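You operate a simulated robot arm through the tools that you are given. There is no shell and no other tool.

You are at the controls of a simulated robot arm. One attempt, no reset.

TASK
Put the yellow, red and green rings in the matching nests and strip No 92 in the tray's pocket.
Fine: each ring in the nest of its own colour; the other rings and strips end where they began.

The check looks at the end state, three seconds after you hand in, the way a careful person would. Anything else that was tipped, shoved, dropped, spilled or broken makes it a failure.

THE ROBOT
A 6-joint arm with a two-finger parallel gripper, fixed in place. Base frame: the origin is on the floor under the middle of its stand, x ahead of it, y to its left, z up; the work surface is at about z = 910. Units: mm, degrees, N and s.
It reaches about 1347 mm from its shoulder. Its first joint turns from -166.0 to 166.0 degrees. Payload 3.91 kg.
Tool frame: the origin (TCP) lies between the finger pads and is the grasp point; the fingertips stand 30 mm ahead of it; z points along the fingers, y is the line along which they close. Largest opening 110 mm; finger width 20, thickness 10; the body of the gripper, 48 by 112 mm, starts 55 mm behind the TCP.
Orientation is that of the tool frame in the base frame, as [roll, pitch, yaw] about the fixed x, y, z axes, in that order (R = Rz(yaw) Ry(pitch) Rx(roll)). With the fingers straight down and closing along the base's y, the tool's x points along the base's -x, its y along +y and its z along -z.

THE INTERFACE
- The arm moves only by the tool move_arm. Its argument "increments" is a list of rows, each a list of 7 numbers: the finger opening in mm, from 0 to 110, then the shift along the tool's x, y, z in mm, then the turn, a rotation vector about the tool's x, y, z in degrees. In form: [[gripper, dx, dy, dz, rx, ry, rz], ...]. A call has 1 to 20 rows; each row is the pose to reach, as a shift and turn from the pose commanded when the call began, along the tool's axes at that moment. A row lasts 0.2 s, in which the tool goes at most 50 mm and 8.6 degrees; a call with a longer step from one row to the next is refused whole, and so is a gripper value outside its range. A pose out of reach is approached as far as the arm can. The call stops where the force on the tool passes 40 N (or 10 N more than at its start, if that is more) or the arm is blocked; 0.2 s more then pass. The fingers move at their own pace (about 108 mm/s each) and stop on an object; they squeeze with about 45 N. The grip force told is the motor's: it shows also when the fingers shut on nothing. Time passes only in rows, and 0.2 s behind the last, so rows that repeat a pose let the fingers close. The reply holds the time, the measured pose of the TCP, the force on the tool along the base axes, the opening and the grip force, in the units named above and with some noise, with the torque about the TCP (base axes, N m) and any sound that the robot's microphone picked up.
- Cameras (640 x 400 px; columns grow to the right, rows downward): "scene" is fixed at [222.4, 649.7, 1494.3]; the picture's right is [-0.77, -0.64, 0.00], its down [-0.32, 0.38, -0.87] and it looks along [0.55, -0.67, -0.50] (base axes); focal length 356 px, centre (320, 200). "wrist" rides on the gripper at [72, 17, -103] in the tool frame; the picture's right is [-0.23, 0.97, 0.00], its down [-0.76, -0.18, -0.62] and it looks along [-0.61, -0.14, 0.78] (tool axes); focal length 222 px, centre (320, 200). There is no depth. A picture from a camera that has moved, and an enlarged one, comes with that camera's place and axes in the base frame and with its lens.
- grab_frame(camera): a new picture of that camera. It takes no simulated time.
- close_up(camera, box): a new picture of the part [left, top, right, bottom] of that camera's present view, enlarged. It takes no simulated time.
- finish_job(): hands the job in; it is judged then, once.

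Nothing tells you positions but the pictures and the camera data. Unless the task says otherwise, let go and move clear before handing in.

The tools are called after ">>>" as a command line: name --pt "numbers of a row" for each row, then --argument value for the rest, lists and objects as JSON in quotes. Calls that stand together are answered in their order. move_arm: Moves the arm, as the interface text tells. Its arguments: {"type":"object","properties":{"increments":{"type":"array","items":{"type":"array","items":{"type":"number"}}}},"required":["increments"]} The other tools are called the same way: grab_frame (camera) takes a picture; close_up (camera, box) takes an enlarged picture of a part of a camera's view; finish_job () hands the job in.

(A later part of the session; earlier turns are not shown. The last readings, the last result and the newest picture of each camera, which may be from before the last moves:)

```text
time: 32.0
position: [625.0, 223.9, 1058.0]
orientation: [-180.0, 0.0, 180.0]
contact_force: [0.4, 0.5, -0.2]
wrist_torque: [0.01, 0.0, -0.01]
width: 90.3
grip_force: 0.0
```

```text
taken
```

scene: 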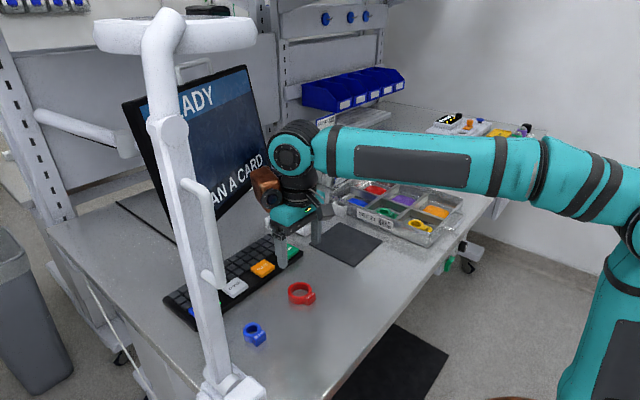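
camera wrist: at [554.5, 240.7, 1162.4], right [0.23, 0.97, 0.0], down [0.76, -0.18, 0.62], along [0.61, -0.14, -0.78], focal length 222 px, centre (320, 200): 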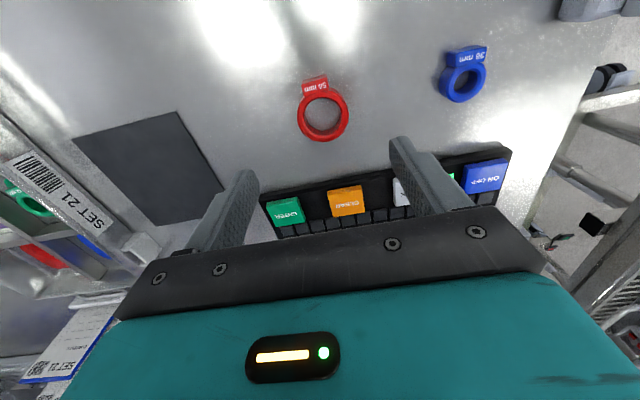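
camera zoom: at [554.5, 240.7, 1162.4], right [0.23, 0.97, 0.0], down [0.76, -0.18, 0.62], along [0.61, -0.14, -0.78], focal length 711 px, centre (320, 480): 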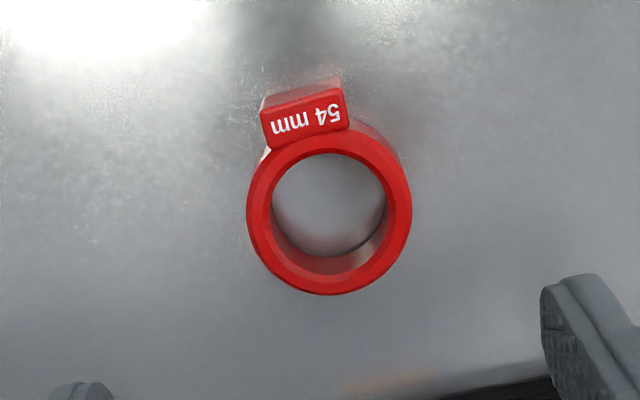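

Red ring is at (629.4, 227.2). I'll descend around it.

>>> move_arm --pt "90 -2.9 3.5 25 0 0 0" --pt "90 -2.9 3.5 55 0 0 0" --pt "90 -2.9 3.5 85 0 0 0" --pt "90 -2.9 3.5 105 0 0 0" --pt "90 -2.9 3.5 113 0 0 0" --pt "90 -2.9 3.5 113 0 0 0"

>>> grab_frame --camera "wrist"

```text
time: 33.4
position: [631.3, 228.0, 943.4]
orientation: [180.0, 0.1, 180.0]
contact_force: [-0.6, 0.7, 0.4]
wrist_torque: [0.0, 0.01, 0.01]
width: 90.0
grip_force: 0.1
```

```text
taken
camera wrist: at [561.4, 244.2, 1047.8], right [0.23, 0.97, 0.0], down [0.76, -0.18, 0.62], along [0.61, -0.14, -0.78], focal length 222 px, centre (320, 200)
```

wrist: 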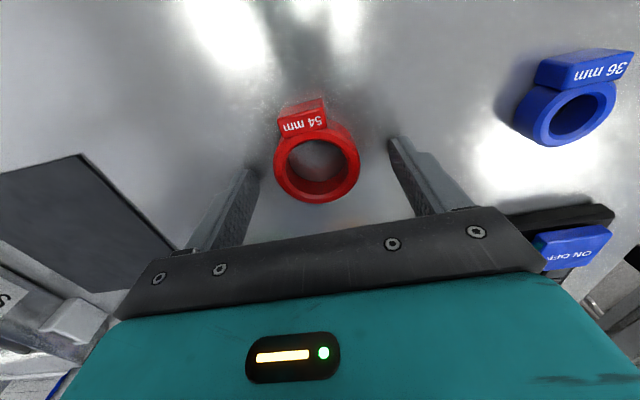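

>>> move_arm --pt "90 3 0 0 0 0 0" --pt "90 3 0 0 0 0 0" --pt "70 3 0 0 0 0 0" --pt "45 3 0 0 0 0 0" --pt "45 3 0 0 0 0 0" --pt "45 3 0 0 0 0 0"

>>> close_up --camera "wrist" --box '[220, 70, 420, 230]'

```text
time: 34.8
position: [629.2, 227.7, 944.7]
orientation: [180.0, -0.1, 179.9]
contact_force: [-0.6, -0.5, 0.0]
wrist_torque: [0.0, -0.03, 0.04]
width: 52.2
grip_force: 45.4
```

```text
2.50 times, centred on (320, 150) of wrist
camera zoom: at [557.1, 244.3, 1048.8], right [0.23, 0.97, 0.0], down [0.76, -0.18, 0.62], along [0.61, -0.14, -0.78], focal length 555 px, centre (320, 325)
```

zoom: 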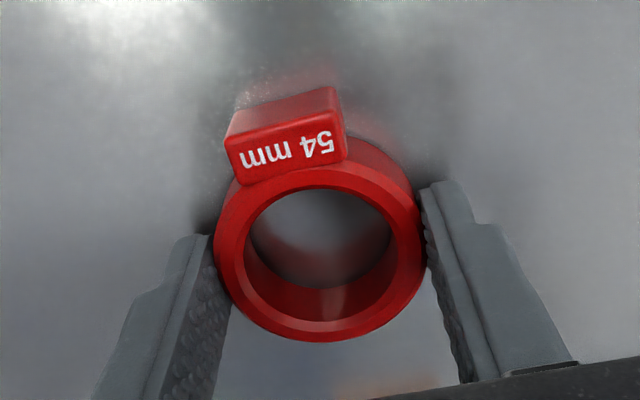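

The red ring is gripped. I'll lift high and carry it to above the red nest, estimated at (760, -298), watching the card stand and black post nearby.

>>> move_arm --pt "45 0 0 -15 0 0 0" --pt "45 0 0 -50 0 0 0" --pt "45 0 0 -95 0 0 0" --pt "45 0 0 -140 0 0 0" --pt "45 0 0 -155 0 0 0" --pt "45 0 0 -155 0 0 0"

>>> move_arm --pt "45 -5 -20 0 0 0 0" --pt "45 -15 -60 0 0 0 0" --pt "45 -26 -104 0 0 0 0" --pt "45 -37 -148 0 0 0 0" --pt "45 -48 -192 0 0 0 0" --pt "45 -59 -236 0 0 0 0" --pt "45 -70 -280 0 0 0 0" --pt "45 -80 -320 0 0 0 0" --pt "45 -80 -360 0 0 0 0" --pt "45 -80 -400 0 0 0 0" --pt "45 -80 -440 0 0 0 0" --pt "45 -80 -480 0 0 0 0" --pt "45 -80 -525 0 0 0 0" --pt "45 -80 -525 0 0 0 0"

>>> grab_frame --camera "wrist"

>>> grab_frame --camera "scene"

```text
time: 36.2
position: [629.9, 228.5, 1102.3]
orientation: [180.0, 0.0, -180.0]
contact_force: [-0.2, 0.8, -0.2]
wrist_torque: [0.01, -0.01, -0.02]
width: 52.3
grip_force: 45.0
```

```text
time: 39.2
position: [704.1, -298.3, 1100.3]
orientation: [179.9, 0.1, 180.0]
contact_force: [0.4, -0.2, -0.7]
wrist_torque: [-0.02, 0.06, -0.02]
width: 52.3
grip_force: 44.7
```

```text
taken
camera wrist: at [634.1, -283.7, 1203.6], right [0.23, 0.97, 0.0], down [0.76, -0.18, 0.62], along [0.61, -0.14, -0.78], focal length 222 px, centre (320, 200)
```

wrist: 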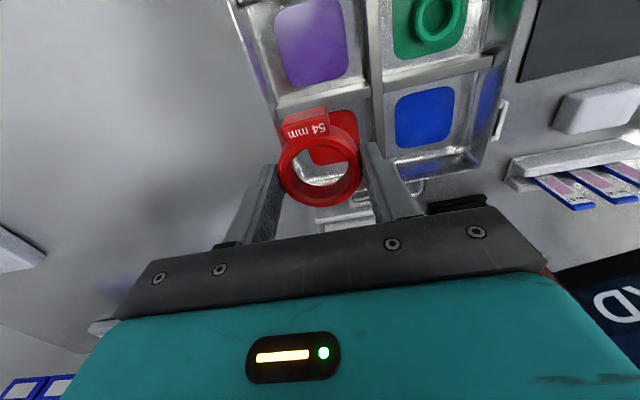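

```text
taken
```

scene: 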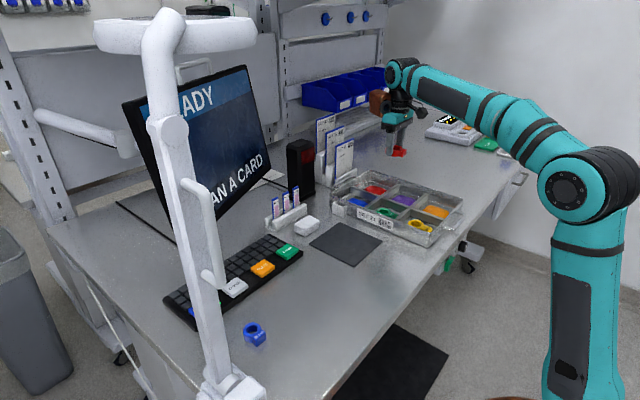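

>>> close_up --camera "wrist" --box '[230, 60, 530, 240]'

>>> close_up --camera "scene" --box '[270, 50, 450, 230]'

>>> close_up --camera "wrist" --box '[480, 60, 640, 240]'

```text
2.13 times, centred on (380, 150) of wrist
camera zoom: at [634.1, -283.7, 1203.6], right [0.23, 0.97, 0.0], down [0.76, -0.18, 0.62], along [0.61, -0.14, -0.78], focal length 474 px, centre (192, 307)
```

zoom: 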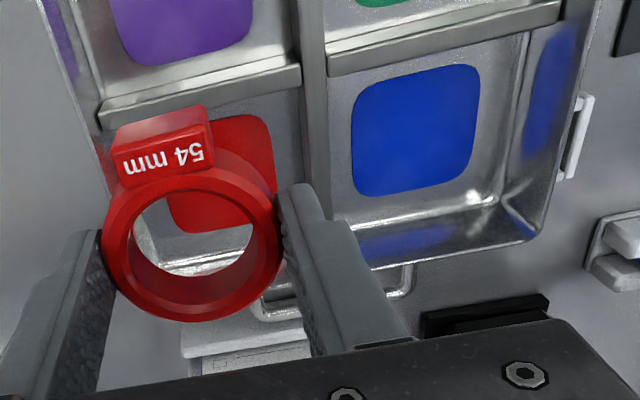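

```text
2.22 times, centred on (360, 140) of scene
camera zoom: at [222.4, 649.7, 1494.3], right [-0.77, -0.64, 0.0], down [-0.32, 0.38, -0.87], along [0.55, -0.67, -0.5], focal length 792 px, centre (231, 333)
```

zoom: 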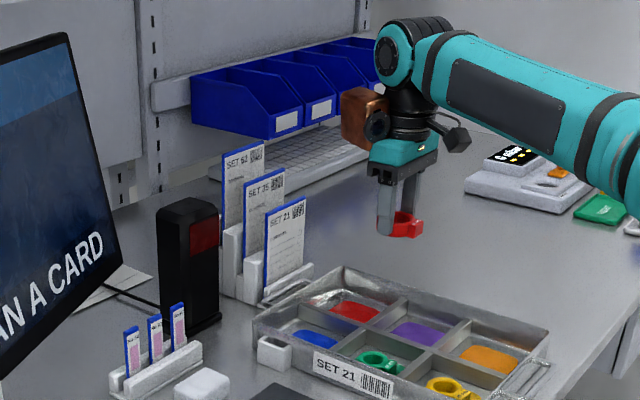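

```text
2.22 times, centred on (560, 150) of wrist
camera zoom: at [634.1, -283.7, 1203.6], right [0.23, 0.97, 0.0], down [0.76, -0.18, 0.62], along [0.61, -0.14, -0.78], focal length 494 px, centre (-213, 311)
```

zoom: 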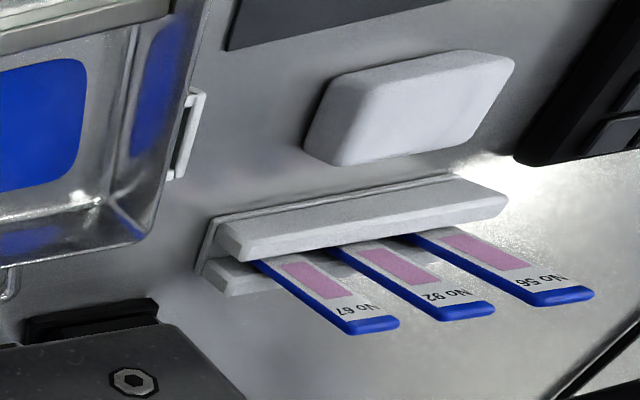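

The red patch is centred at about (761, -295). The card stand is close beyond it at x≈877, and the brown housing on the wrist leans that way. I'll turn the tool 90° here to see whether that housing moves to the safe side.

>>> move_arm --pt "45 0 0 0 0 0 -8" --pt "45 0 0 0 0 0 -16" --pt "45 0 0 0 0 0 -24" --pt "45 0 0 0 0 0 -32" --pt "45 0 0 0 0 0 -40" --pt "45 0 0 0 0 0 -48" --pt "45 0 0 0 0 0 -56" --pt "45 0 0 0 0 0 -64" --pt "45 0 0 0 0 0 -72" --pt "45 0 0 0 0 0 -80" --pt "45 0 0 0 0 0 -88" --pt "45 0 0 0 0 0 -90" --pt "45 0 0 0 0 0 -90"

>>> grab_frame --camera "wrist"

>>> close_up --camera "scene" --box '[270, 50, 450, 230]'

```text
time: 42.0
position: [707.4, -298.6, 1101.1]
orientation: [180.0, -0.1, -89.9]
contact_force: [0.0, 0.5, -1.0]
wrist_torque: [0.0, -0.01, -0.02]
width: 52.2
grip_force: 45.2
```

```text
taken
camera wrist: at [692.7, -371.5, 1205.0], right [-0.97, 0.23, 0.0], down [0.18, 0.76, 0.62], along [0.14, 0.61, -0.78], focal length 222 px, centre (320, 200)
```

wrist: 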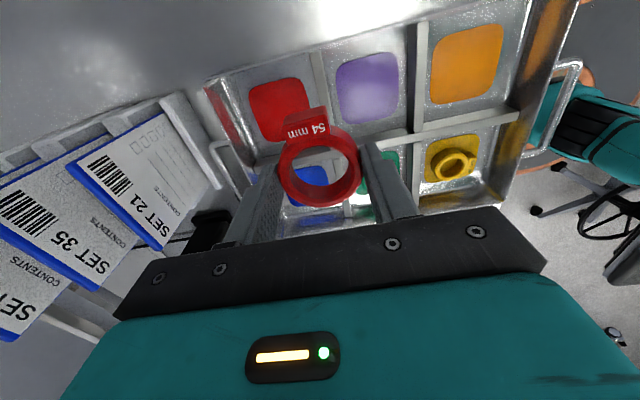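

```text
2.22 times, centred on (360, 140) of scene
camera zoom: at [222.4, 649.7, 1494.3], right [-0.77, -0.64, 0.0], down [-0.32, 0.38, -0.87], along [0.55, -0.67, -0.5], focal length 792 px, centre (231, 333)
```

zoom: 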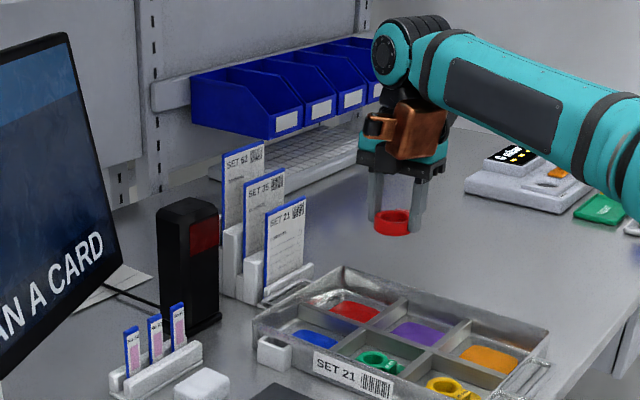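

The housing swung to the -x/+y side, away from the cards. I'll check the red compartment's bounds from this angle.

>>> close_up --camera "wrist" --box '[190, 40, 390, 220]'

```text
2.22 times, centred on (290, 130) of wrist
camera zoom: at [692.7, -371.5, 1205.0], right [-0.97, 0.23, 0.0], down [0.18, 0.76, 0.62], along [0.14, 0.61, -0.78], focal length 494 px, centre (387, 356)
```

zoom: 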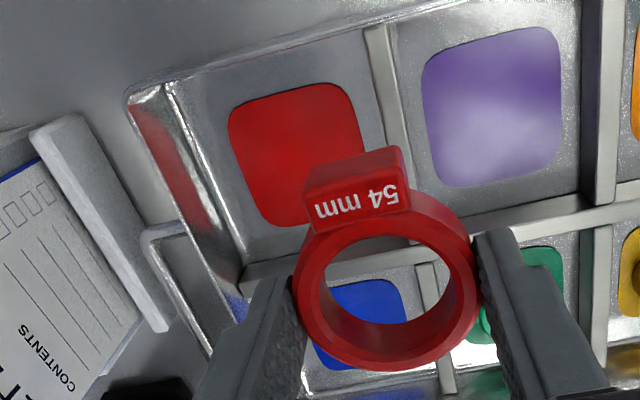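

The compartment spans x≈711–811, so the fingers fit if centred at x=761. I'll shift over and lower the red ring.

>>> move_arm --pt "45 -4 -26 0 0 0 0" --pt "45 -9 -52.7 0 0 0 0" --pt "45 -9 -52.7 0 0 0 0" --pt "45 -9 -52.7 35 0 0 0" --pt "45 -9 -52.7 70 0 0 0" --pt "45 -9 -52.7 100 0 0 0" --pt "45 -9 -52.7 100 0 0 0"

>>> grab_frame --camera "wrist"

>>> close_up --camera "wrist" --box '[190, 60, 430, 240]'

>>> close_up --camera "scene" --box '[300, 80, 460, 240]'

```text
time: 43.6
position: [760.2, -288.8, 999.6]
orientation: [179.9, 0.0, -89.9]
contact_force: [0.9, 0.3, -0.7]
wrist_torque: [-0.03, -0.01, 0.03]
width: 52.4
grip_force: 44.8
```

```text
taken
camera wrist: at [744.4, -362.7, 1104.3], right [-0.97, 0.23, 0.0], down [0.18, 0.76, 0.62], along [0.14, 0.61, -0.78], focal length 222 px, centre (320, 200)
```

wrist: 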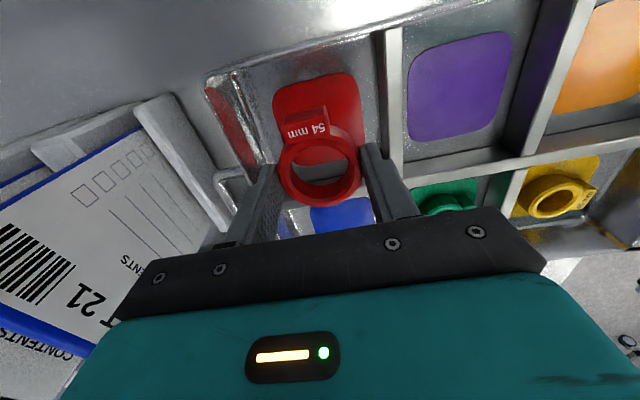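

```text
2.22 times, centred on (310, 150) of wrist
camera zoom: at [744.4, -362.7, 1104.3], right [-0.97, 0.23, 0.0], down [0.18, 0.76, 0.62], along [0.14, 0.61, -0.78], focal length 494 px, centre (342, 311)
```

zoom: 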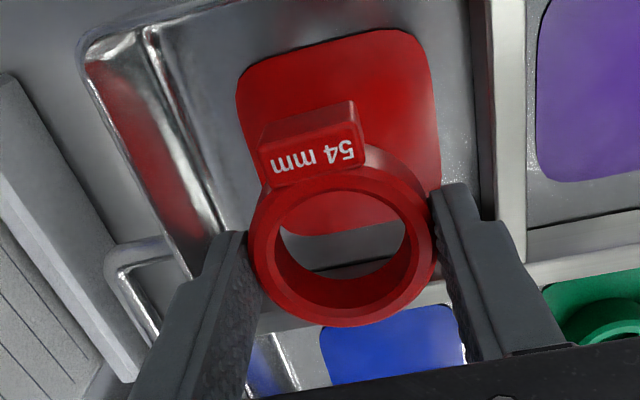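

```text
2.50 times, centred on (380, 160) of scene
camera zoom: at [222.4, 649.7, 1494.3], right [-0.77, -0.64, 0.0], down [-0.32, 0.38, -0.87], along [0.55, -0.67, -0.5], focal length 891 px, centre (170, 300)
```

zoom: 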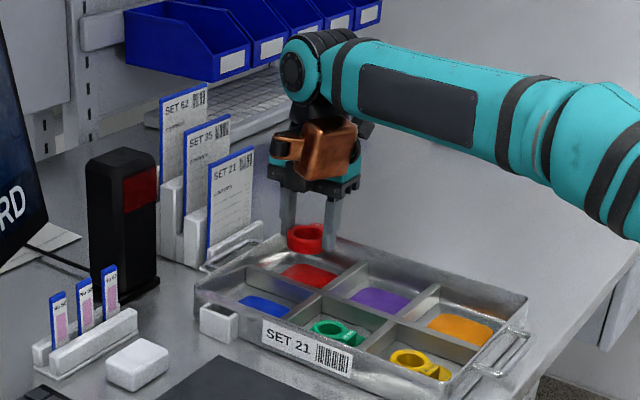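

Everything lines up and the body stays about 50 mm clear of the card stand. Lowering further.

>>> move_arm --pt "45 0 0 20 0 0 0" --pt "45 0 0 36 0 0 0" --pt "45 0 0 44 0 0 0" --pt "45 0 0 47 0 0 0" --pt "45 0 0 47 0 0 0"

>>> close_up --camera "wrist" --box '[190, 60, 430, 240]'

```text
time: 44.8
position: [761.7, -288.7, 953.5]
orientation: [-179.9, 0.0, -89.9]
contact_force: [-0.1, -0.5, -0.3]
wrist_torque: [-0.03, 0.0, 0.02]
width: 52.1
grip_force: 45.4
```

```text
2.22 times, centred on (310, 150) of wrist
camera zoom: at [745.9, -361.7, 1058.1], right [-0.97, 0.23, 0.0], down [0.18, 0.76, 0.62], along [0.14, 0.61, -0.78], focal length 494 px, centre (342, 311)
```

zoom: 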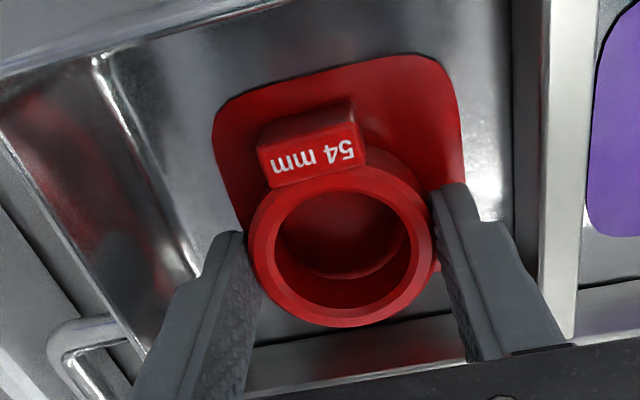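

>>> move_arm --pt "45 2 0 2 0 0 0" --pt "45 2 0 4 0 0 0" --pt "45 2 0 5 0 0 0" --pt "45 2 0 6 0 0 0" --pt "45 2 0 6 0 0 0"

```text
time: 46.0
position: [760.3, -289.7, 947.8]
orientation: [-179.9, -0.1, -90.0]
contact_force: [4.5, -1.1, 13.6]
wrist_torque: [-0.36, -0.12, 0.13]
width: 52.6
grip_force: 45.1
```

The red ring is touching the floor (13.6 N). I'll open gently and retreat straight up.

>>> move_arm --pt "45 2 0 6 0 0 0" --pt "56 2 0 6 0 0 0" --pt "63 2 0 6 0 0 0" --pt "63 2 0 6 0 0 0" --pt "63 2 0 -4 0 0 0" --pt "63 2 0 -24 0 0 0" --pt "63 2 0 -64 0 0 0" --pt "63 2 0 -110 0 0 0" --pt "63 2 0 -150 0 0 0" --pt "63 2 0 -150 0 0 0"

>>> grab_frame --camera "wrist"

>>> close_up --camera "scene" --box '[300, 130, 480, 260]'

```text
time: 46.4
position: [760.5, -291.1, 947.6]
orientation: [-179.6, 0.0, -90.0]
contact_force: [2.9, 1.9, 10.1]
wrist_torque: [0.07, 0.14, -0.04]
width: 52.3
grip_force: 45.0
stopped in row 1: the force on the tool passed its limit at 45 N (the readings are from after the stop); the commanded pose is now the measured one
```

```text
taken
camera wrist: at [745.1, -364.0, 1052.5], right [-0.97, 0.23, -0.01], down [0.17, 0.76, 0.62], along [0.15, 0.61, -0.78], focal length 222 px, centre (320, 200)
```

wrist: 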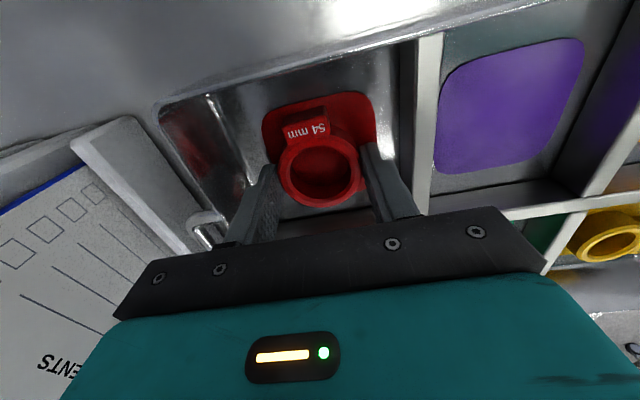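

```text
3.08 times, centred on (390, 195) of scene
camera zoom: at [222.4, 649.7, 1494.3], right [-0.77, -0.64, 0.0], down [-0.32, 0.38, -0.87], along [0.55, -0.67, -0.5], focal length 1097 px, centre (105, 215)
```

zoom: 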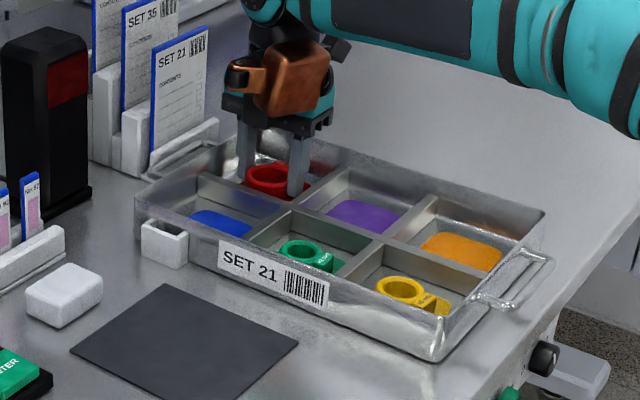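

I repeated the earlier offset by mistake, so it pressed down again; the arm stopped safely and the commanded pose is reset. Now I'll open at this pose and retreat straight up.

>>> move_arm --pt "52 0 0 -0.5 0 0 0" --pt "58 0 0 -1 0 0 0" --pt "63 0 0 -1 0 0 0" --pt "63 0 0 -1 0 0 0" --pt "63 0 0 -10 0 0 0" --pt "63 0 0 -30 0 0 0" --pt "63 0 0 -70 0 0 0" --pt "63 0 0 -115 0 0 0" --pt "63 0 0 -150 0 0 0" --pt "63 0 0 -150 0 0 0"

>>> grab_frame --camera "wrist"

>>> close_up --camera "scene" --box '[300, 130, 480, 260]'

```text
time: 48.6
position: [757.9, -294.1, 1096.9]
orientation: [-179.7, -0.1, -90.0]
contact_force: [-0.2, -0.5, 0.4]
wrist_torque: [-0.01, -0.02, -0.01]
width: 63.1
grip_force: 0.1
```

```text
taken
camera wrist: at [742.6, -367.2, 1201.2], right [-0.97, 0.23, -0.01], down [0.17, 0.76, 0.62], along [0.15, 0.61, -0.78], focal length 222 px, centre (320, 200)
```

wrist: 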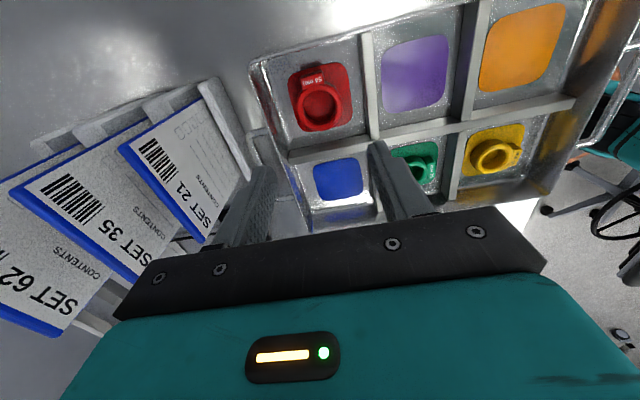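

```text
3.08 times, centred on (390, 195) of scene
camera zoom: at [222.4, 649.7, 1494.3], right [-0.77, -0.64, 0.0], down [-0.32, 0.38, -0.87], along [0.55, -0.67, -0.5], focal length 1097 px, centre (105, 215)
```

zoom: 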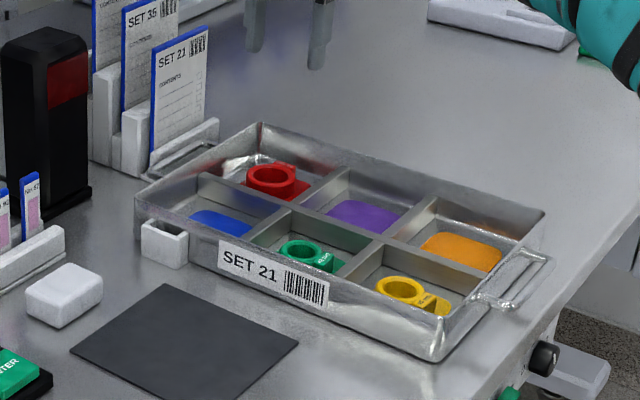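

All three rings rest in their matching nests, and the tray hasn't moved. Next I'll go higher and toward +y to study the pocket, strip rack and monitor.

>>> move_arm --pt "63 -10 0 -10 0 0 0" --pt "63 -40 0 -20 0 0 0" --pt "63 -80 0 -20 0 0 0" --pt "63 -117 0 -20 0 0 0" --pt "63 -117 0 -20 0 0 0" --pt "63 -117 0 -20 0 0 0"

>>> grab_frame --camera "wrist"

>>> close_up --camera "wrist" --box '[260, 110, 400, 210]'

>>> grab_frame --camera "scene"

```text
time: 50.0
position: [758.9, -174.0, 1117.3]
orientation: [-179.6, -0.2, -90.0]
contact_force: [0.5, 0.5, 0.2]
wrist_torque: [0.01, -0.04, 0.0]
width: 62.9
grip_force: 0.1
```

```text
taken
camera wrist: at [742.2, -246.6, 1221.1], right [-0.97, 0.23, -0.01], down [0.17, 0.76, 0.62], along [0.15, 0.61, -0.78], focal length 222 px, centre (320, 200)
```

wrist: 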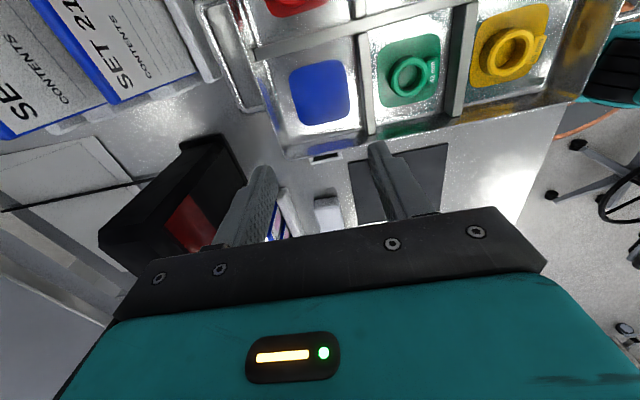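

```text
4.00 times, centred on (330, 160) of wrist
camera zoom: at [742.2, -246.6, 1221.1], right [-0.97, 0.23, -0.01], down [0.17, 0.76, 0.62], along [0.15, 0.61, -0.78], focal length 888 px, centre (280, 360)
```

zoom: 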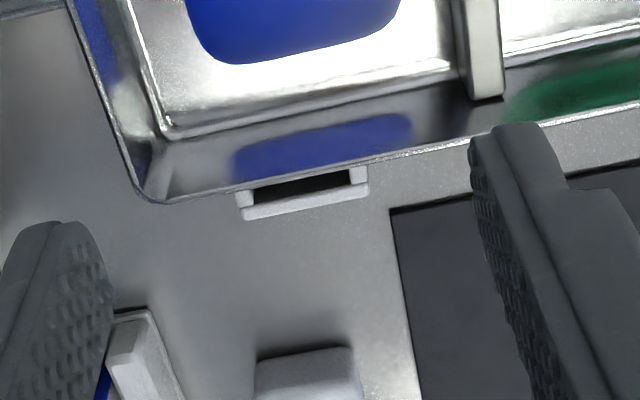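

```text
taken
```

scene: 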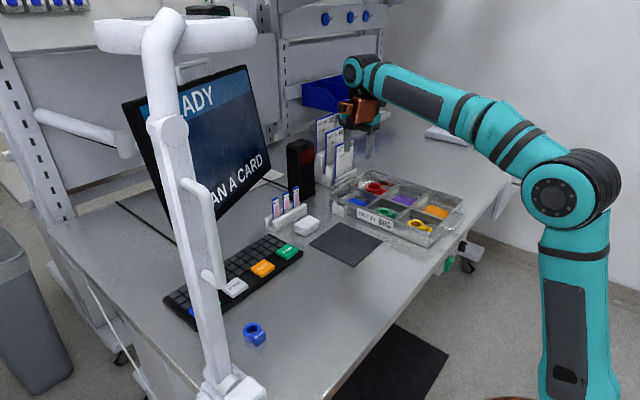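

The pocket is visible on the tray's +y wall, with its opening at about x 754–788. I'll zoom on it and on the rack with the fixed camera for the depth direction.

>>> close_up --camera "scene" --box '[320, 190, 370, 221]'

>>> close_up --camera "scene" --box '[260, 180, 312, 234]'

>>> close_up --camera "scene" --box '[120, 60, 340, 240]'

```text
12.80 times, centred on (345, 206) of scene
camera zoom: at [222.4, 649.7, 1494.3], right [-0.77, -0.64, 0.0], down [-0.32, 0.38, -0.87], along [0.55, -0.67, -0.5], focal length 4563 px, centre (0, 130)
```

zoom: 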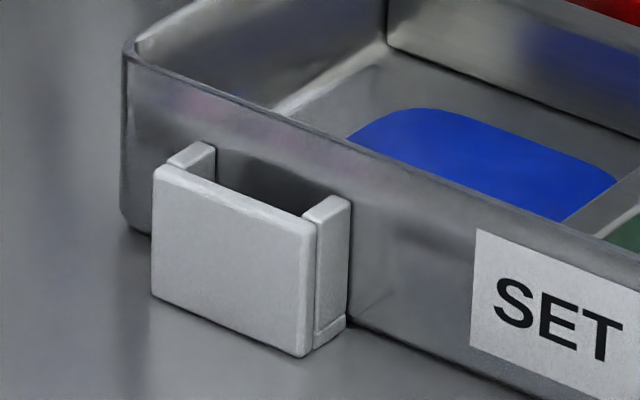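

```text
7.41 times, centred on (286, 207) of scene
camera zoom: at [222.4, 649.7, 1494.3], right [-0.77, -0.64, 0.0], down [-0.32, 0.38, -0.87], along [0.55, -0.67, -0.5], focal length 2641 px, centre (572, 148)
```

zoom: 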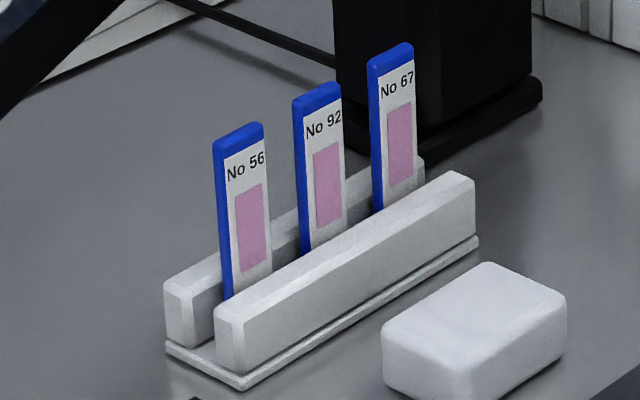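

```text
2.22 times, centred on (230, 150) of scene
camera zoom: at [222.4, 649.7, 1494.3], right [-0.77, -0.64, 0.0], down [-0.32, 0.38, -0.87], along [0.55, -0.67, -0.5], focal length 792 px, centre (520, 311)
```

zoom: 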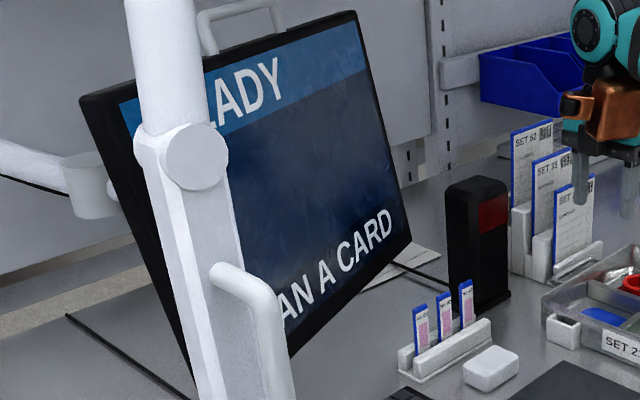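

The monitor leans back behind the rack at x≈950 or more, leaving room to grip strip No 92 across its thickness with the current tool yaw. I'll move first along y, then along x, to hover over No 92 near (868, 22).

>>> move_arm --pt "63 -20 0 0 0 0 0" --pt "63 -60 0 0 0 0 0" --pt "63 -105 0 0 0 0 0" --pt "63 -150 0 0 0 0 0" --pt "63 -196 0 0 0 0 0" --pt "63 -196 -30 0 0 0 0" --pt "63 -196 -65 0 0 0 0" --pt "63 -196 -80 0 0 0 0" --pt "63 -196 -80 0 0 0 0"

>>> grab_frame --camera "wrist"

>>> grab_frame --camera "scene"

```text
time: 52.0
position: [842.2, 19.9, 1117.7]
orientation: [-179.6, -0.1, -89.9]
contact_force: [0.1, 0.2, 0.0]
wrist_torque: [0.02, 0.01, -0.02]
width: 63.0
grip_force: 0.1
```

```text
taken
camera wrist: at [826.1, -52.3, 1222.3], right [-0.97, 0.23, -0.01], down [0.17, 0.76, 0.62], along [0.15, 0.61, -0.78], focal length 222 px, centre (320, 200)
```

wrist: 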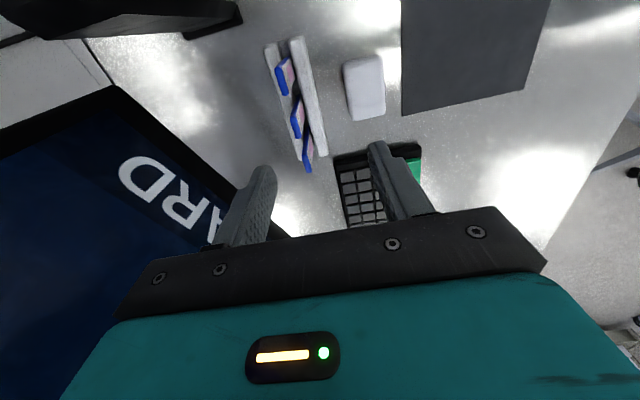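

```text
taken
```

scene: 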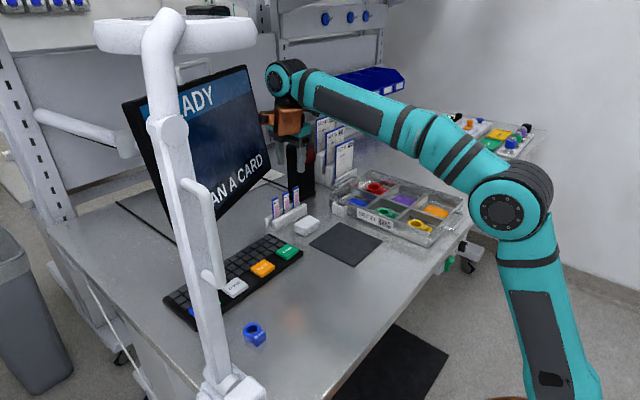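

The monitor's lower corner is at about (1004, -52, 1014) and its edge is near x≈966 beside the strip, so there's about 40 mm of room. Now I'll zoom on the strips.

>>> close_up --camera "wrist" --box '[250, 30, 410, 190]'

```text
2.50 times, centred on (330, 110) of wrist
camera zoom: at [826.1, -52.3, 1222.3], right [-0.97, 0.23, -0.01], down [0.17, 0.76, 0.62], along [0.15, 0.61, -0.78], focal length 555 px, centre (295, 425)
```

zoom: 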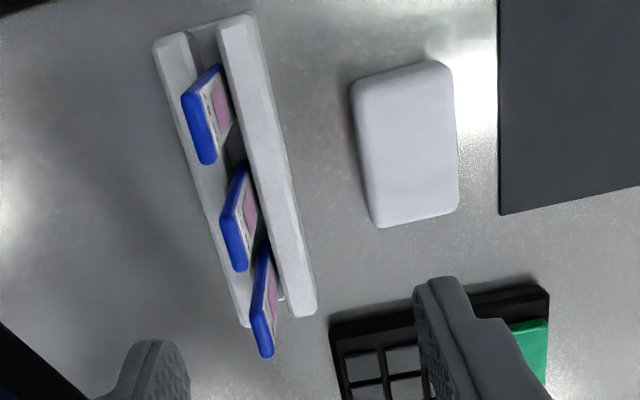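

Strip No 92 (the middle one) has its top at about (870.4, 21.5, ~1003). I'll move above it and come down to just over its top to verify the alignment.

>>> move_arm --pt "55 -1.8 -14 0 0 0 0" --pt "45 -1.8 -27.3 0 0 0 0" --pt "45 -1.8 -27.3 30 0 0 0" --pt "45 -1.8 -27.3 60 0 0 0" --pt "45 -1.8 -27.3 74 0 0 0" --pt "45 -1.8 -27.3 74 0 0 0"

>>> grab_frame --camera "wrist"

>>> close_up --camera "wrist" --box '[240, 70, 400, 220]'

>>> close_up --camera "scene" --box '[240, 120, 340, 230]'

```text
time: 53.4
position: [866.2, 24.5, 1043.8]
orientation: [-179.7, -0.1, -90.1]
contact_force: [0.0, -0.6, -0.7]
wrist_torque: [-0.01, 0.02, 0.02]
width: 45.0
grip_force: 0.1
```

```text
taken
camera wrist: at [850.4, -48.9, 1147.7], right [-0.97, 0.23, -0.01], down [0.17, 0.76, 0.62], along [0.15, 0.61, -0.78], focal length 222 px, centre (320, 200)
```

wrist: 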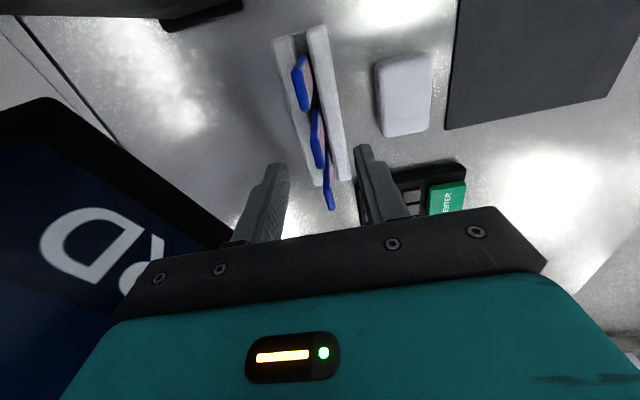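

```text
2.67 times, centred on (320, 145) of wrist
camera zoom: at [850.4, -48.9, 1147.7], right [-0.97, 0.23, -0.01], down [0.17, 0.76, 0.62], along [0.15, 0.61, -0.78], focal length 592 px, centre (320, 347)
```

zoom: 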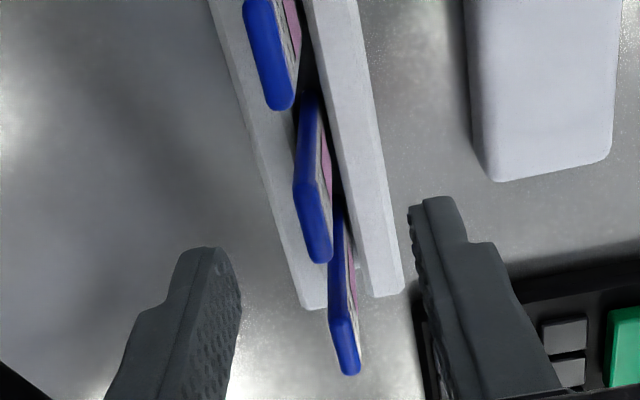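

```text
3.64 times, centred on (290, 175) of scene
camera zoom: at [222.4, 649.7, 1494.3], right [-0.77, -0.64, 0.0], down [-0.32, 0.38, -0.87], along [0.55, -0.67, -0.5], focal length 1296 px, centre (429, 291)
```

zoom: 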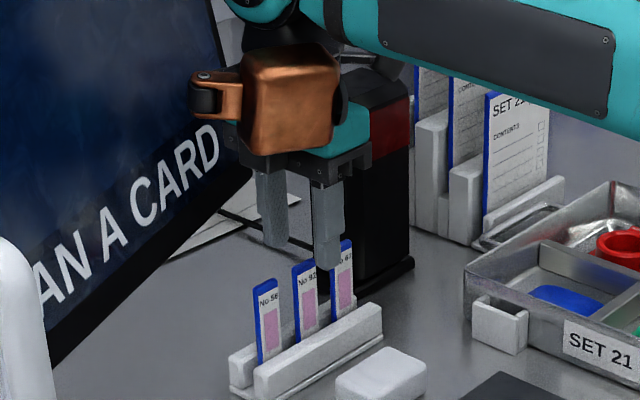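

The finger midpoint is about 3 mm short in x. I'll correct, lower to take the top ~18 mm of the strip, and close.

>>> move_arm --pt "45 0.3 -3.3 0 0 0 0" --pt "45 0.3 -3.3 12 0 0 0" --pt "45 0.3 -3.3 24 0 0 0" --pt "45 0.3 -3.3 31 0 0 0" --pt "45 0.3 -3.3 31 0 0 0"

>>> close_up --camera "wrist" --box '[240, 90, 400, 240]'

>>> close_up --camera "scene" --box '[240, 140, 330, 240]'

```text
time: 54.6
position: [871.2, 23.0, 1013.9]
orientation: [-179.7, -0.1, -90.0]
contact_force: [-0.1, 0.3, -0.5]
wrist_torque: [0.04, 0.05, 0.05]
width: 45.1
grip_force: 0.0
```

```text
2.67 times, centred on (320, 165) of wrist
camera zoom: at [854.7, -50.5, 1117.7], right [-0.97, 0.23, -0.01], down [0.17, 0.76, 0.62], along [0.15, 0.61, -0.78], focal length 592 px, centre (320, 293)
```

zoom: 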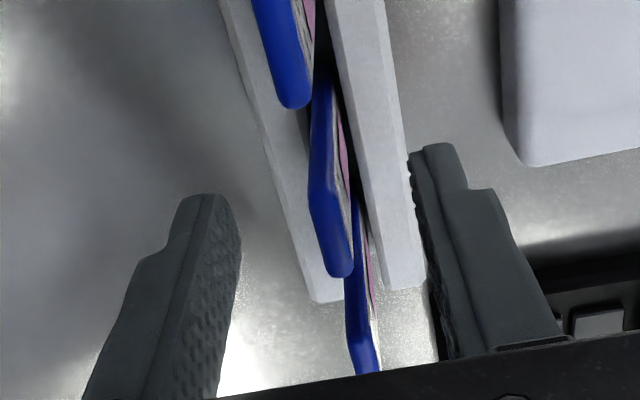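

```text
4.00 times, centred on (285, 190) of scene
camera zoom: at [222.4, 649.7, 1494.3], right [-0.77, -0.64, 0.0], down [-0.32, 0.38, -0.87], along [0.55, -0.67, -0.5], focal length 1426 px, centre (460, 240)
```

zoom: 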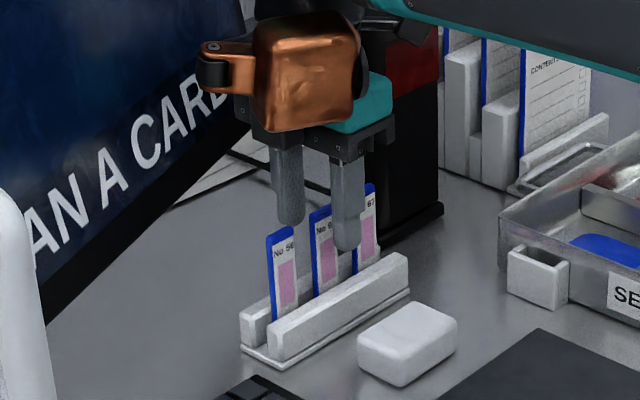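

The strip sits between the pads, centred within about 1.5 mm. Closing the gripper.

>>> move_arm --pt "30 0 1 0 0 0 0" --pt "15 0 1 0 0 0 0" --pt "0 0 1 0 0 0 0" --pt "0 0 1 0 0 0 0" --pt "0 0 1 0 0 0 0"

>>> close_up --camera "wrist" --box '[240, 90, 400, 240]'

>>> close_up --camera "scene" --box '[240, 140, 330, 240]'

```text
time: 55.8
position: [869.0, 22.3, 1012.2]
orientation: [-179.7, -0.1, -90.0]
contact_force: [-0.2, 0.5, 0.7]
wrist_torque: [0.02, 0.0, 0.0]
width: 4.9
grip_force: 44.6
```

```text
2.67 times, centred on (320, 165) of wrist
camera zoom: at [853.6, -50.3, 1116.9], right [-0.97, 0.23, -0.01], down [0.17, 0.76, 0.62], along [0.15, 0.61, -0.78], focal length 592 px, centre (320, 293)
```

zoom: 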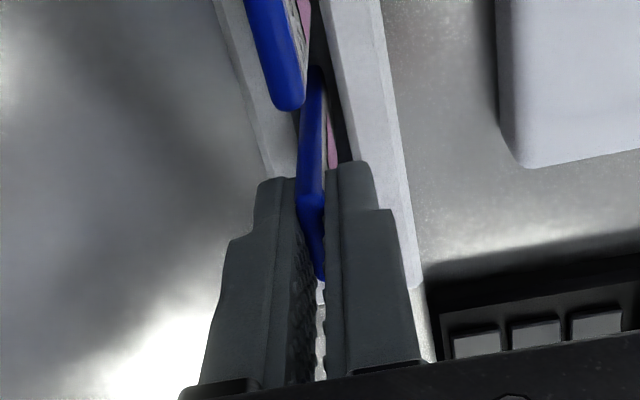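

```text
4.00 times, centred on (285, 190) of scene
camera zoom: at [222.4, 649.7, 1494.3], right [-0.77, -0.64, 0.0], down [-0.32, 0.38, -0.87], along [0.55, -0.67, -0.5], focal length 1426 px, centre (460, 240)
```

zoom: 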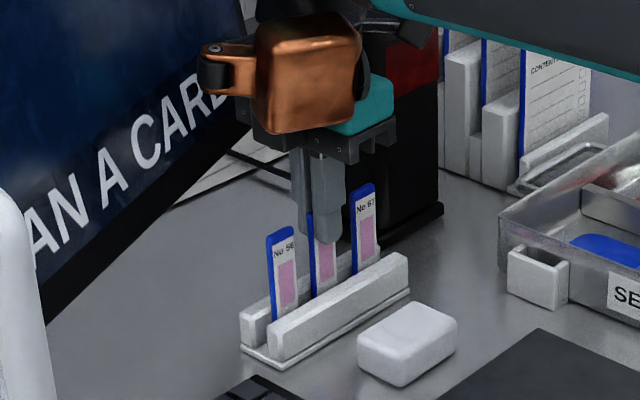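

No 92 is gripped at a thickness of 4.9 mm. I'll lift it straight out of the rack.

>>> move_arm --pt "0 0 0 -5 0 0 0" --pt "0 0 0 -15 0 0 0" --pt "0 0 0 -35 0 0 0" --pt "0 0 0 -65 0 0 0" --pt "0 0 0 -100 0 0 0" --pt "0 0 0 -130 0 0 0" --pt "0 0 0 -130 0 0 0"

>>> grab_frame --camera "wrist"

>>> close_up --camera "scene" --box '[220, 80, 360, 240]'

```text
time: 57.4
position: [869.3, 20.0, 1141.9]
orientation: [-179.7, -0.1, -90.0]
contact_force: [0.2, 0.0, -0.3]
wrist_torque: [0.0, -0.01, 0.03]
width: 5.0
grip_force: 44.5
```

```text
taken
camera wrist: at [853.7, -52.3, 1245.8], right [-0.97, 0.23, -0.01], down [0.17, 0.76, 0.62], along [0.15, 0.61, -0.78], focal length 222 px, centre (320, 200)
```

wrist: 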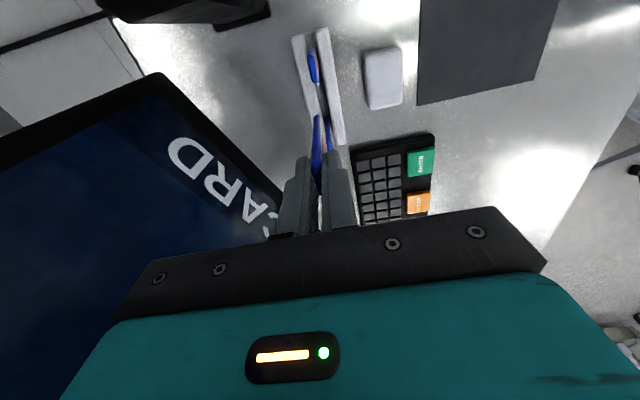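

```text
2.50 times, centred on (290, 160) of scene
camera zoom: at [222.4, 649.7, 1494.3], right [-0.77, -0.64, 0.0], down [-0.32, 0.38, -0.87], along [0.55, -0.67, -0.5], focal length 891 px, centre (395, 300)
```

zoom: 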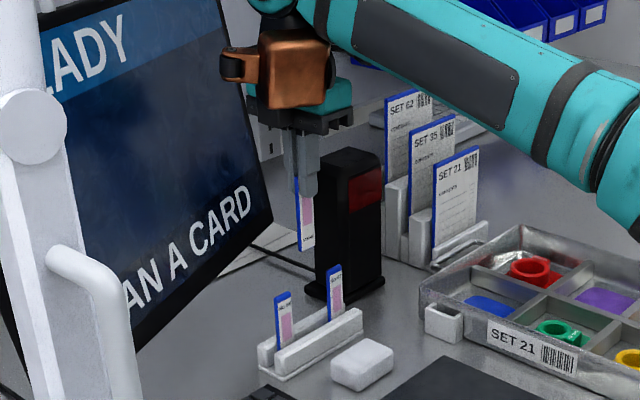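

The strip came out cleanly and its neighbours are untouched. I'll zoom in to measure how far it hangs below the fingertips.

>>> close_up --camera "scene" --box '[270, 120, 330, 190]'

```text
5.71 times, centred on (300, 155) of scene
camera zoom: at [222.4, 649.7, 1494.3], right [-0.77, -0.64, 0.0], down [-0.32, 0.38, -0.87], along [0.55, -0.67, -0.5], focal length 2037 px, centre (434, 457)
```

zoom: 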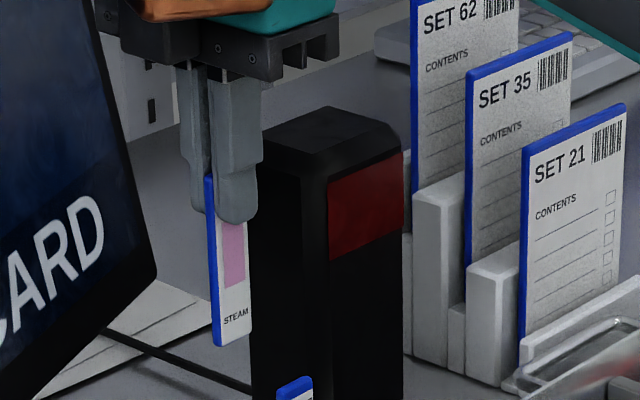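

The strip is about 87 mm long and hangs roughly 98 mm below the TCP. I'll back off in -x, turn the tool 90° so the strip lines up with the pocket, and hover over it at (771, -105).

>>> move_arm --pt "0 0 25 0 0 0 0" --pt "0 0 60 0 0 0 0" --pt "0 0 99.7 0 0 0 0" --pt "0 0 99.7 0 0 0 8.2" --pt "0 0 99.7 0 0 0 16.4" --pt "0 0 99.7 0 0 0 24.6" --pt "0 0 99.7 0 0 0 32.8" --pt "0 0 99.7 0 0 0 41" --pt "0 0 99.7 0 0 0 49.2" --pt "0 0 99.7 0 0 0 57.4" --pt "0 0 99.7 0 0 0 65.6" --pt "0 0 99.7 0 0 0 73.8" --pt "0 0 99.7 0 0 0 82" --pt "0 0 99.7 0 0 0 90" --pt "0 0 99.7 0 0 0 90" --pt "0 0 99.7 0 0 0 90"

>>> grab_frame --camera "wrist"

>>> grab_frame --camera "scene"

```text
time: 60.8
position: [771.8, 22.1, 1141.7]
orientation: [-179.9, 0.4, 179.9]
contact_force: [0.2, -0.1, -0.4]
wrist_torque: [-0.02, 0.03, 0.01]
width: 4.8
grip_force: 45.2
```

```text
taken
camera wrist: at [699.6, 39.0, 1245.6], right [0.23, 0.97, 0.0], down [0.76, -0.18, 0.63], along [0.61, -0.14, -0.78], focal length 222 px, centre (320, 200)
```

wrist: 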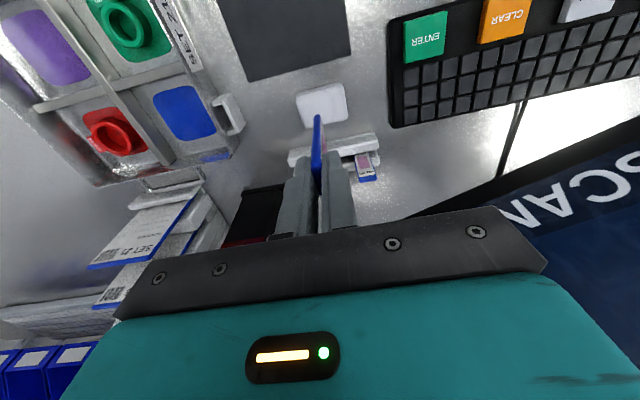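

```text
taken
```

scene: 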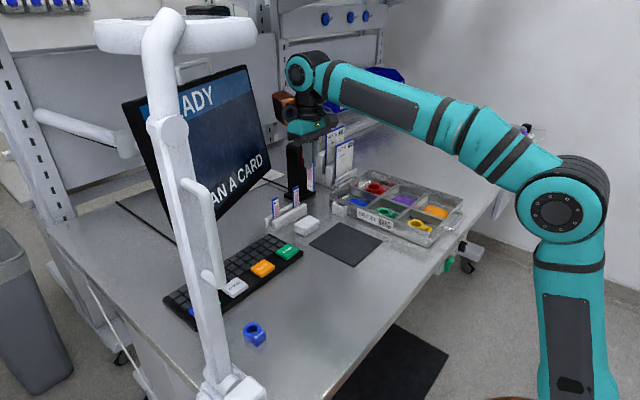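

The turn went well and the pocket is visible from here. I'll zoom on it to get its slot position.

>>> close_up --camera "wrist" --box '[180, 70, 280, 170]'

>>> close_up --camera "wrist" --box '[270, 90, 370, 190]'

```text
4.00 times, centred on (230, 120) of wrist
camera zoom: at [699.6, 39.0, 1245.6], right [0.23, 0.97, 0.0], down [0.76, -0.18, 0.63], along [0.61, -0.14, -0.78], focal length 888 px, centre (680, 520)
```

zoom: 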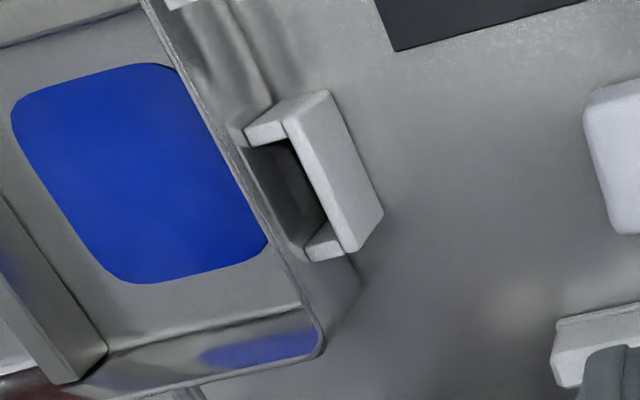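

```text
4.00 times, centred on (320, 140) of wrist
camera zoom: at [699.6, 39.0, 1245.6], right [0.23, 0.97, 0.0], down [0.76, -0.18, 0.63], along [0.61, -0.14, -0.78], focal length 888 px, centre (320, 440)
```

zoom: 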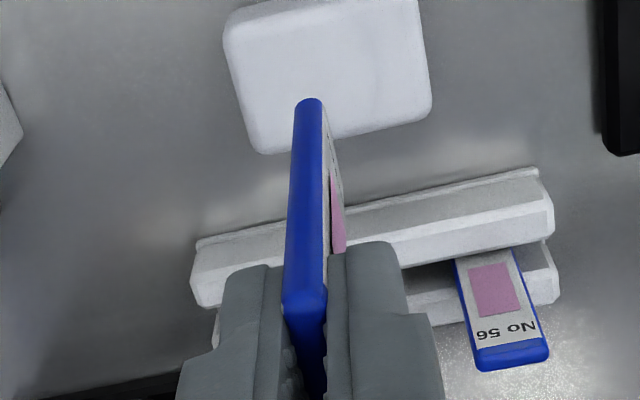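

Combining both views, the slot spans x≈753–787 and y≈-113 to -100, with its top at z≈946. The strip hangs vertical. Moving to hover above the slot.

>>> move_arm --pt "0 1 -25 0 0 0 0" --pt "0 2 -65 0 0 0 0" --pt "0 3 -105 0 0 0 0" --pt "0 3.9 -129.2 0 0 0 0" --pt "0 3.9 -129.2 0 0 0 0" --pt "0 3.9 -129.2 0 0 0 0"

>>> close_up --camera "wrist" --box '[260, 60, 380, 180]'

>>> close_up --camera "scene" --box '[300, 100, 400, 230]'

```text
time: 62.2
position: [765.5, -105.9, 1141.4]
orientation: [-179.9, 0.3, -179.9]
contact_force: [0.4, 0.0, -0.2]
wrist_torque: [-0.01, 0.0, 0.0]
width: 4.8
grip_force: 45.2
```

```text
3.33 times, centred on (320, 120) of wrist
camera zoom: at [694.4, -88.2, 1245.2], right [0.23, 0.97, 0.0], down [0.76, -0.18, 0.63], along [0.61, -0.14, -0.78], focal length 740 px, centre (320, 467)
```

zoom: 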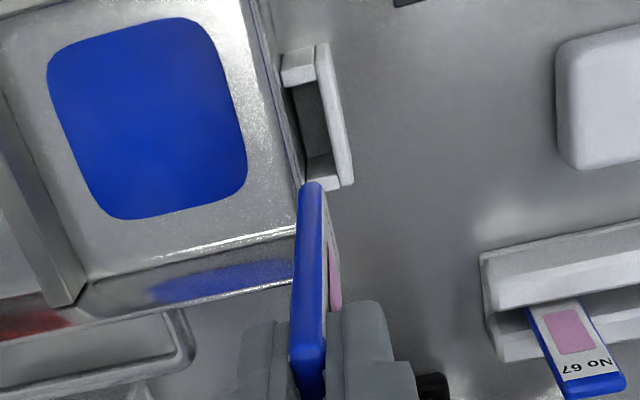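

```text
3.08 times, centred on (350, 165) of scene
camera zoom: at [222.4, 649.7, 1494.3], right [-0.77, -0.64, 0.0], down [-0.32, 0.38, -0.87], along [0.55, -0.67, -0.5], focal length 1097 px, centre (228, 308)
```

zoom: 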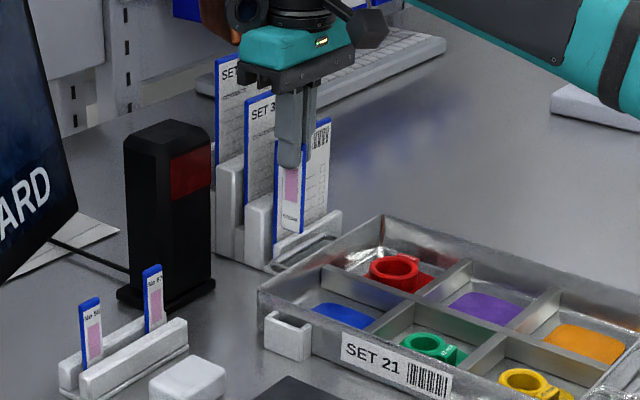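

>>> close_up --camera "wrist" --box '[295, 65, 345, 125]'

```text
6.67 times, centred on (320, 95) of wrist
camera zoom: at [694.4, -88.2, 1245.2], right [0.23, 0.97, 0.0], down [0.76, -0.18, 0.63], along [0.61, -0.14, -0.78], focal length 1481 px, centre (320, 900)
```

zoom: 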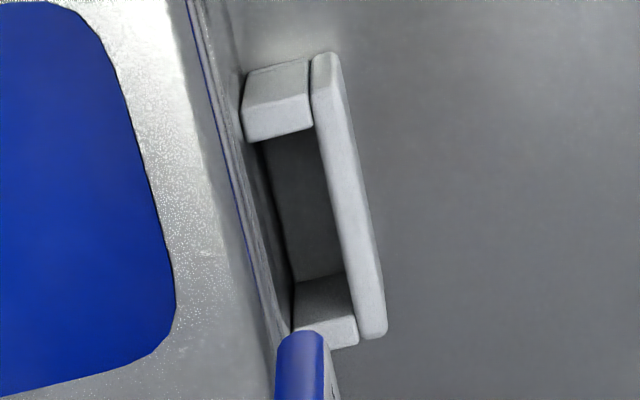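

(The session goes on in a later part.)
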